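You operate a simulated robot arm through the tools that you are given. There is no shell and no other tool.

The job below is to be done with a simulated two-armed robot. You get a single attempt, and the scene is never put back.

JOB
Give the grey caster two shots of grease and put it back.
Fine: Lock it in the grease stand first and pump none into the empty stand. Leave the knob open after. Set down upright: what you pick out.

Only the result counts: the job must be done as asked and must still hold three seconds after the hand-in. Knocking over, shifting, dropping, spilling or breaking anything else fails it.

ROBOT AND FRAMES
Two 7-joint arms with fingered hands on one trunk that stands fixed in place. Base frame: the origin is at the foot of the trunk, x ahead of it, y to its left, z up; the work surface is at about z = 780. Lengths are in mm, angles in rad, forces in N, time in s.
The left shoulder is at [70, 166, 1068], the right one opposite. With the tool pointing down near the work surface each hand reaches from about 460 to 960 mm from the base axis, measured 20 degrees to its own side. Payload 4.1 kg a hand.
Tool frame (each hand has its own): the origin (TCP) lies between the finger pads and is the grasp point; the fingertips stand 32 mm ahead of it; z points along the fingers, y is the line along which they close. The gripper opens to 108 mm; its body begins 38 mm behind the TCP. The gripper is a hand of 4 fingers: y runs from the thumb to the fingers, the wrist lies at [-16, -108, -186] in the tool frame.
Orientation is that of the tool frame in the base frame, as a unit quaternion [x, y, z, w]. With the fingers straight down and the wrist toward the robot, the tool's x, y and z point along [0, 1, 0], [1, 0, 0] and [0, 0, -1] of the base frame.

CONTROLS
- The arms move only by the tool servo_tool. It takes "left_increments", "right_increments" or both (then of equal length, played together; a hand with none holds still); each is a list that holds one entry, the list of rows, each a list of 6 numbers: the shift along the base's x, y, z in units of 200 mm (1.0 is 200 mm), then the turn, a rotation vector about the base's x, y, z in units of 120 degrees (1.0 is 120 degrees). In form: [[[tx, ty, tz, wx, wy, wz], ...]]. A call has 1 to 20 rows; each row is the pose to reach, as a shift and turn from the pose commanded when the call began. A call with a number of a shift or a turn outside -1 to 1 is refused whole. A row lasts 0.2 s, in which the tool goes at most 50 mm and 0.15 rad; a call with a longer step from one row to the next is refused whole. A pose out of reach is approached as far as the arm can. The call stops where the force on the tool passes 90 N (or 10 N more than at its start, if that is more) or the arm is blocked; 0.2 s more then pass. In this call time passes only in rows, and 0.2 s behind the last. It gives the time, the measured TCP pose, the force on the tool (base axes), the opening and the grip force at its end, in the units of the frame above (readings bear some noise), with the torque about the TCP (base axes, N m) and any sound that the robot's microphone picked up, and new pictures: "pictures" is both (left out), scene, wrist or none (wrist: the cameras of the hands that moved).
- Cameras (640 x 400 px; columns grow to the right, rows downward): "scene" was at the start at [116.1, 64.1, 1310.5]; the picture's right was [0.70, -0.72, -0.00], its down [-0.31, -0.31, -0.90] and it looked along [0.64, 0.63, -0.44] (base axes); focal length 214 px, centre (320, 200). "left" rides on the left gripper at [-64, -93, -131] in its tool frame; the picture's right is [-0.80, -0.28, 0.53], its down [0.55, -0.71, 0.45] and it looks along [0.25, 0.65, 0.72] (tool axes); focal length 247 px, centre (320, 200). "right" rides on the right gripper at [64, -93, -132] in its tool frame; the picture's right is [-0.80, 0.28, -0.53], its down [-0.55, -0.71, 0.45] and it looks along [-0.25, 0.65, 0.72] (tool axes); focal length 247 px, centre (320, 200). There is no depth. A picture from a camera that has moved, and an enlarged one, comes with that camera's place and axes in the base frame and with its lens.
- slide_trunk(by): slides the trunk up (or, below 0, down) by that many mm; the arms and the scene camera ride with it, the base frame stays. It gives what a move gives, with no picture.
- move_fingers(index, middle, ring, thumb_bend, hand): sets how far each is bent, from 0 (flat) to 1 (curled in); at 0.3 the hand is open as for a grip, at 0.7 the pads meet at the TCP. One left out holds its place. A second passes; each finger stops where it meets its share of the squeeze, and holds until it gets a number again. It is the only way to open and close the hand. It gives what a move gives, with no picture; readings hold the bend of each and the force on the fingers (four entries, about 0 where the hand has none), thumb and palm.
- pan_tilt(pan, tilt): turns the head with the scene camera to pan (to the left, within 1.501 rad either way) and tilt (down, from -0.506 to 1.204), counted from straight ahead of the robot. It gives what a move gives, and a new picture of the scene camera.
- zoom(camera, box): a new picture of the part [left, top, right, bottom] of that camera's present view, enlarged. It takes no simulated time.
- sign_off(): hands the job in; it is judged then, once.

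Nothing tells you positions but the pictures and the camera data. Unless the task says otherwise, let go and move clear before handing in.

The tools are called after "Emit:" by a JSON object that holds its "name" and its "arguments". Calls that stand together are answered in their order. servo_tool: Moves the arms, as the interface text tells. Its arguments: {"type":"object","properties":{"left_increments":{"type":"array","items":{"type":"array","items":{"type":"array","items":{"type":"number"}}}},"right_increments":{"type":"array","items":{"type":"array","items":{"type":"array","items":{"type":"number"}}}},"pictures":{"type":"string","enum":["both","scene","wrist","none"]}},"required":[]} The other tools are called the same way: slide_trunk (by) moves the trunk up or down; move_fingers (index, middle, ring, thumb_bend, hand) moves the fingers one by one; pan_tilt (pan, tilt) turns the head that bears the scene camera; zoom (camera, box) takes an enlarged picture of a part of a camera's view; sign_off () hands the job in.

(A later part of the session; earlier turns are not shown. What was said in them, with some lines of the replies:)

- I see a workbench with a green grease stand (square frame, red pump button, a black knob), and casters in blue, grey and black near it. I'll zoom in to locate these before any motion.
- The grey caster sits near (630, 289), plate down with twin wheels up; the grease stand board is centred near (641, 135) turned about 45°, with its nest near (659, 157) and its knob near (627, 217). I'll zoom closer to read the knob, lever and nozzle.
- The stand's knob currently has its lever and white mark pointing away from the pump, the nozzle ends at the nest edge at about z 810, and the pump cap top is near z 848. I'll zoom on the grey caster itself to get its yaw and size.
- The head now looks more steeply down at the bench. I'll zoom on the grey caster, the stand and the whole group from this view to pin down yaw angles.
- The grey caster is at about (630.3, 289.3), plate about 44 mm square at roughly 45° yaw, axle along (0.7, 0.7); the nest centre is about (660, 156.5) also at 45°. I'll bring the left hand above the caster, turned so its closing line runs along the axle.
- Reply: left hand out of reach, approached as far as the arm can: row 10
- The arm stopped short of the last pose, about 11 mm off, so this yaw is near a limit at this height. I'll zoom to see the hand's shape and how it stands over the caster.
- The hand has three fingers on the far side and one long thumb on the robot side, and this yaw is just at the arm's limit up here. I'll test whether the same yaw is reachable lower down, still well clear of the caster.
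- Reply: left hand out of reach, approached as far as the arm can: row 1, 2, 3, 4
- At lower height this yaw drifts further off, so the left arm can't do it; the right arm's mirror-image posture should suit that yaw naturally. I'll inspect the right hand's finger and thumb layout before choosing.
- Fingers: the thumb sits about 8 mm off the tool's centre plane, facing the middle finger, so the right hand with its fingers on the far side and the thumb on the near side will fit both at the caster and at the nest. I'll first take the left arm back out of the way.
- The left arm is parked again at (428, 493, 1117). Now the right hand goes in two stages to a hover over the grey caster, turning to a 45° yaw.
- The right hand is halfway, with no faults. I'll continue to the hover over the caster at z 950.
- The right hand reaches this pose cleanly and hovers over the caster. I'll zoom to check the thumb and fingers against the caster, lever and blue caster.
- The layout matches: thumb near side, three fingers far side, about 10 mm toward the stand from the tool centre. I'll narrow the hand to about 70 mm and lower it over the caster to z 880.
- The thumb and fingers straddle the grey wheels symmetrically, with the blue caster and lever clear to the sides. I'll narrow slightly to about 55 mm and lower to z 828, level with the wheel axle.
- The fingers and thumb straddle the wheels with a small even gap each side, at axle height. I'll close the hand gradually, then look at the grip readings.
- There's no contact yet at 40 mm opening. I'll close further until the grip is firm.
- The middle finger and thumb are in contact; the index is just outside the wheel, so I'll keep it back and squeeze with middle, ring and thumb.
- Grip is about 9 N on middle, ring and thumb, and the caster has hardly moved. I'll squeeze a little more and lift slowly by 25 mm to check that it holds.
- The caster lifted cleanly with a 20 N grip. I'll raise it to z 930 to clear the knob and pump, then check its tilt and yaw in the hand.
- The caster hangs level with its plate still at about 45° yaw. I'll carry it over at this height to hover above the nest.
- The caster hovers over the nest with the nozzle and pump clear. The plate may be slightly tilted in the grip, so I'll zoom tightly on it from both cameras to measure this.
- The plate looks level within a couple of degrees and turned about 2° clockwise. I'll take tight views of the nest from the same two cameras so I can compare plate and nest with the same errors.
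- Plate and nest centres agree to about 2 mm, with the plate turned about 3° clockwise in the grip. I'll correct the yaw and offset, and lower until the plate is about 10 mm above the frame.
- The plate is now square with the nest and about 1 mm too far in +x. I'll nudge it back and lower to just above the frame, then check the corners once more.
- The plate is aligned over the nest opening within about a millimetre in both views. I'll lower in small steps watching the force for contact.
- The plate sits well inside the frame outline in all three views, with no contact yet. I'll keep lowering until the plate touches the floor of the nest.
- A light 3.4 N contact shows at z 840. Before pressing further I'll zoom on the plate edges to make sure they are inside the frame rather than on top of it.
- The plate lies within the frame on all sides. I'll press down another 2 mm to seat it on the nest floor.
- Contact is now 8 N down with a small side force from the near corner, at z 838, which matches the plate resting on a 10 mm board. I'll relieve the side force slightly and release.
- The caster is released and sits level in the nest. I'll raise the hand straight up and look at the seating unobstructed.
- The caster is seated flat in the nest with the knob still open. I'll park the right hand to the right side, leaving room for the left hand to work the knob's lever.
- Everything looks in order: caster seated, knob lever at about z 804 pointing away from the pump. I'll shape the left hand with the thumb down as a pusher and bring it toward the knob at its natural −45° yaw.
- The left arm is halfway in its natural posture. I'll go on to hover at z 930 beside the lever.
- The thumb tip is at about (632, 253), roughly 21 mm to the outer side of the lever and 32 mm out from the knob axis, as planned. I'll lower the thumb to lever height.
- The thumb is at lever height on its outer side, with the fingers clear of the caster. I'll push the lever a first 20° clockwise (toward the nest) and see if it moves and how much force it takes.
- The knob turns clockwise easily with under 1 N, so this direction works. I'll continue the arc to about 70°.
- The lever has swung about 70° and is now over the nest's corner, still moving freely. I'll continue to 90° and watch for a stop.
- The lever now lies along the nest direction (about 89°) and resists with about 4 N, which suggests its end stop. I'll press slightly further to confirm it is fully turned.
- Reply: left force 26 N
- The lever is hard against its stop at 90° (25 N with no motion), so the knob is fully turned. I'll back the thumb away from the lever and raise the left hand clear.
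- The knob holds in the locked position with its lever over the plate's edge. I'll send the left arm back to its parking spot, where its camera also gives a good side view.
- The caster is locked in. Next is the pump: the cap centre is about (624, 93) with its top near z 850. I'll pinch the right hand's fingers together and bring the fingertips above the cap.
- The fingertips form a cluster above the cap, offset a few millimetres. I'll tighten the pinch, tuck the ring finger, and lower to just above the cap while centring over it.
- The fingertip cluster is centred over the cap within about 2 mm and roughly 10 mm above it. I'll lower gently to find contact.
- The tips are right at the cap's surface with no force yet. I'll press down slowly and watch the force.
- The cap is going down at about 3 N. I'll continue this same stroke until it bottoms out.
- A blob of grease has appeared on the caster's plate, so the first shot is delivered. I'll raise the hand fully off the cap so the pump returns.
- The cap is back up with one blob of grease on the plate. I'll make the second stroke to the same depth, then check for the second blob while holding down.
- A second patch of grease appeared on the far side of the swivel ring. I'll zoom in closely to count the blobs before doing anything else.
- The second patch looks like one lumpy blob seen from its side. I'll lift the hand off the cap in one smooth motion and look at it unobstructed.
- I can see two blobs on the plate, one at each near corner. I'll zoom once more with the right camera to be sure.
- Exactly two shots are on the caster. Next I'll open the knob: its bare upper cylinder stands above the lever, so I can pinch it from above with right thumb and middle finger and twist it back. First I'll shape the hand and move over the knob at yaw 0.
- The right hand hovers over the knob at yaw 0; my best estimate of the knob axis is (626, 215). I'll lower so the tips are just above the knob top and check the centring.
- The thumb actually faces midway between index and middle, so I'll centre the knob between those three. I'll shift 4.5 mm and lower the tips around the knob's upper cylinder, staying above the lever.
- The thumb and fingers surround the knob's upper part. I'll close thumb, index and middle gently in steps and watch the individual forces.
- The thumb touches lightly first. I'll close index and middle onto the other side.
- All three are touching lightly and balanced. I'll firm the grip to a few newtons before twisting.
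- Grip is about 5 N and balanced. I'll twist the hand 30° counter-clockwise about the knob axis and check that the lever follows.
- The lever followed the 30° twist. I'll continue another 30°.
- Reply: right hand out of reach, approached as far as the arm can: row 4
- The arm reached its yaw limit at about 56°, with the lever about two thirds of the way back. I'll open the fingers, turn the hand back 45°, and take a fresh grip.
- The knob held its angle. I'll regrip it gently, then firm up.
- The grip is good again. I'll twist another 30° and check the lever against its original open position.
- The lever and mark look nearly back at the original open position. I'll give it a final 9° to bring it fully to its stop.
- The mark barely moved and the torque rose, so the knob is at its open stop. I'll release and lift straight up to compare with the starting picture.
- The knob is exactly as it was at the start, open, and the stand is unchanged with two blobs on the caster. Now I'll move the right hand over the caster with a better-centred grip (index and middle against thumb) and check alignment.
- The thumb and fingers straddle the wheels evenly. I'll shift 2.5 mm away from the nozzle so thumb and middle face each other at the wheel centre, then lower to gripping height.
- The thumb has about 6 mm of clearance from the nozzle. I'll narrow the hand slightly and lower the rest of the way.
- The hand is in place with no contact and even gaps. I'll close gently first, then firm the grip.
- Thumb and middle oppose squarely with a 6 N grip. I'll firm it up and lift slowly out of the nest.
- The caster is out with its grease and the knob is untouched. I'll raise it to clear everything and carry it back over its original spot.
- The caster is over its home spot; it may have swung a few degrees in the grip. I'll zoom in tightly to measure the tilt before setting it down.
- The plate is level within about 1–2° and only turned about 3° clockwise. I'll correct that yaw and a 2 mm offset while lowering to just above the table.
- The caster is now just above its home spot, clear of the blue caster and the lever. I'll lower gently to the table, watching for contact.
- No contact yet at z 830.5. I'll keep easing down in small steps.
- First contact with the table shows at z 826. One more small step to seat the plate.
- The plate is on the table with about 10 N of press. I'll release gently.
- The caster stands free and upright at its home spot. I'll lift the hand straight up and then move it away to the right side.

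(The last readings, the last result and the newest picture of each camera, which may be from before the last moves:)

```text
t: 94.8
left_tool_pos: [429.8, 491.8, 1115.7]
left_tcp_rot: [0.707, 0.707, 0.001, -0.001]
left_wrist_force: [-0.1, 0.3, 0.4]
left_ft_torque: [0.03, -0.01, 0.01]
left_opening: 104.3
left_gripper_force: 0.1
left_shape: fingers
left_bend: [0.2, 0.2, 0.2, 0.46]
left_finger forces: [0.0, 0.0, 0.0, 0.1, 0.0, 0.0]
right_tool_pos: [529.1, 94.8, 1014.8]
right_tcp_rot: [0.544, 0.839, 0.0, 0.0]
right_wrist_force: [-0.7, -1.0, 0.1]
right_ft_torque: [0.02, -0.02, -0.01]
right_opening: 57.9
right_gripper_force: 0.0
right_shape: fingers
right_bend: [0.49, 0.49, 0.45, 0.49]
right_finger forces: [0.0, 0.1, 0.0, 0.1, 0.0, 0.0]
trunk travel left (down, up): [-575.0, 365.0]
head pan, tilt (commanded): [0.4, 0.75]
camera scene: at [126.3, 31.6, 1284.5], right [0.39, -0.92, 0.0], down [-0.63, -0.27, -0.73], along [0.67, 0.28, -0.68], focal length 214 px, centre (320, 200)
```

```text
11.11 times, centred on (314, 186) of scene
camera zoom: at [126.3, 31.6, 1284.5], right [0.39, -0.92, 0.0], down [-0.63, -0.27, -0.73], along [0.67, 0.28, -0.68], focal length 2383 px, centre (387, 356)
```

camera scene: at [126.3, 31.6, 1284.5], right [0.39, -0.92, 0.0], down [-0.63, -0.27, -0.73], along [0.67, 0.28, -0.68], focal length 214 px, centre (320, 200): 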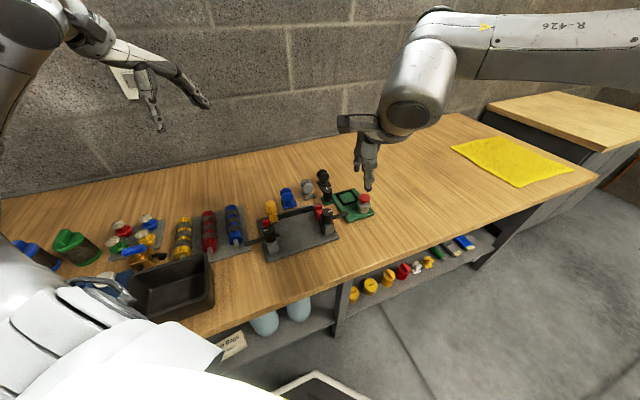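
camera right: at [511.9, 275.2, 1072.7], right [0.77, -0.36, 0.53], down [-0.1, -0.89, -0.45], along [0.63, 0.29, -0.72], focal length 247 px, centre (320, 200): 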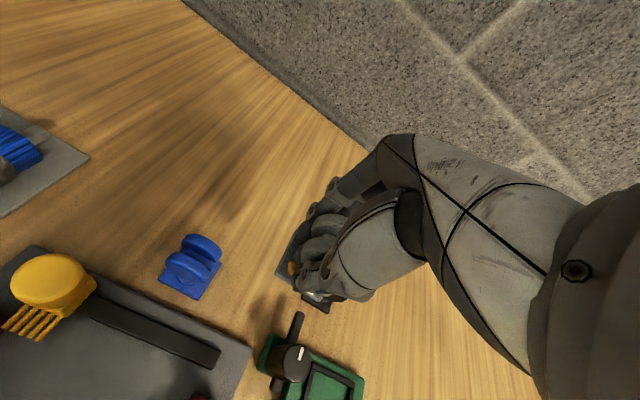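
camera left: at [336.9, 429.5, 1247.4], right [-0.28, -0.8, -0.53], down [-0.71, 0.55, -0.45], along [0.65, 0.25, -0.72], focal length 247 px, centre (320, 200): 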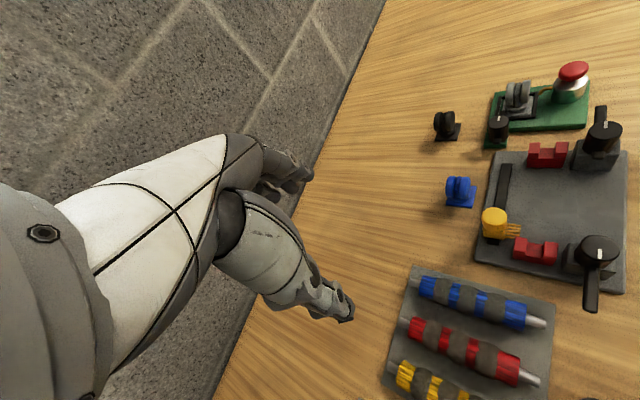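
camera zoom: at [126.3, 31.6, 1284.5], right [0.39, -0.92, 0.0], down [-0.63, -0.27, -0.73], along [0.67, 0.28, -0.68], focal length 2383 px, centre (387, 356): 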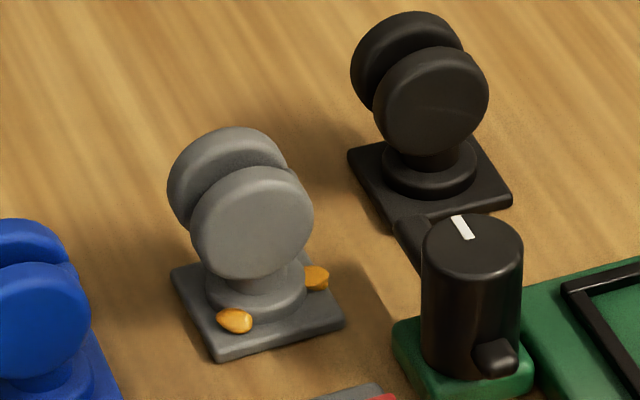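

The grey caster is back within about 2 mm of its original spot, upright with two shots of grease, the knob is open, and the neighbours are undisturbed. I'll retract the right hand to its starting place and take a last look.

Emit:
{"name": "servo_tool", "arguments": {"right_increments": [[[-0.04, -0.12, 0.12, 0, 0, -0.03], [-0.08, -0.24, 0.24, 0, 0, -0.06], [-0.12, -0.36, 0.36, 0, 0, -0.09], [-0.16, -0.48, 0.48, 0, 0, -0.12], [-0.2, -0.6, 0.6, 0, 0, -0.15], [-0.22, -0.68, 0.7, 0, 0, -0.175]]], "pictures": "scene"}}

Emit:
{"name": "zoom", "arguments": {"camera": "scene", "box": [230, 150, 400, 260]}}

```text
t: 96.2
left_tool_pos: [429.3, 493.6, 1116.2]
left_tcp_rot: [0.707, 0.707, 0.0, 0.0]
left_wrist_force: [-0.1, -0.7, 0.1]
left_ft_torque: [0.02, -0.01, 0.03]
left_opening: 104.4
left_gripper_force: 0.1
left_shape: fingers
left_bend: [0.2, 0.2, 0.2, 0.46]
left_finger forces: [0.0, 0.0, 0.1, 0.0, 0.1, 0.1]
right_tool_pos: [483.9, -42.7, 1153.7]
right_tcp_rot: [0.687, 0.726, 0.0, 0.0]
right_wrist_force: [-0.2, 0.0, 1.0]
right_ft_torque: [0.0, 0.02, -0.01]
right_opening: 57.9
right_gripper_force: 0.0
right_shape: fingers
right_bend: [0.49, 0.49, 0.45, 0.49]
right_finger forces: [0.1, 0.0, 0.0, 0.1, 0.1, 0.0]
trunk travel left (down, up): [-575.0, 365.0]
head pan, tilt (commanded): [0.4, 0.75]
camera scene: at [126.3, 31.9, 1284.5], right [0.39, -0.92, 0.0], down [-0.63, -0.27, -0.73], along [0.67, 0.28, -0.68], focal length 214 px, centre (320, 200)
```

scene: 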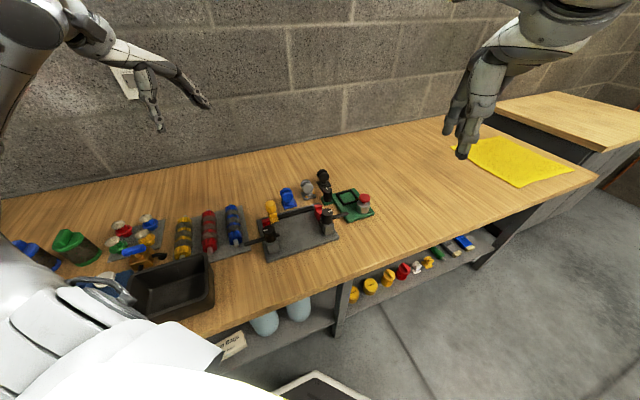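

```text
3.64 times, centred on (315, 205) of scene
camera zoom: at [126.3, 31.9, 1284.5], right [0.39, -0.92, 0.0], down [-0.63, -0.27, -0.73], along [0.67, 0.28, -0.68], focal length 780 px, centre (338, 182)
```

zoom: 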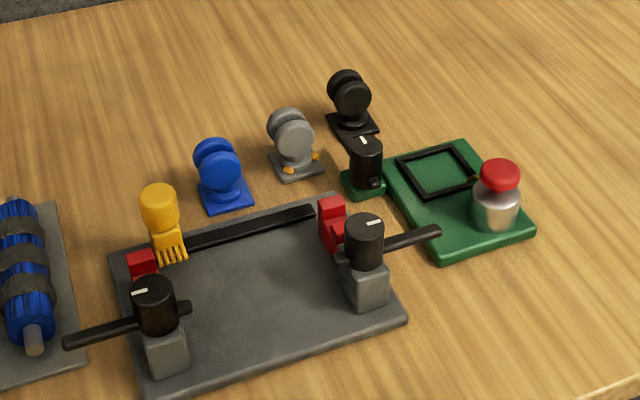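

The final view shows the grey caster upright in its original place with two blobs of grease, the stand empty with its knob open, and everything else where it was. Both hands are empty and clear, so I'm handing the job in.

Emit:
{"name": "sign_off", "arguments": {}}

```text
The job is handed in.
```

The grey caster got two shots of grease and is back in its original spot, upright and within about 2 mm of where it started. I've handed the job in, but no verdict came back.

- **Locking:** I set the caster in the stand's nest and turned the knob a quarter turn to its stop before pumping.
- **Greasing:** I made two full strokes, both with the caster locked in. Each left one visible blob on its plate, and nothing was pumped into the empty stand. The second blob looks lumpy, but I counted it as one shot.
- **Knob:** it is back at its original open position.
- **Everything else:** the blue and black casters, the vice and the stand look unmoved in the final pictures. Both hands are empty and clear of the bench.
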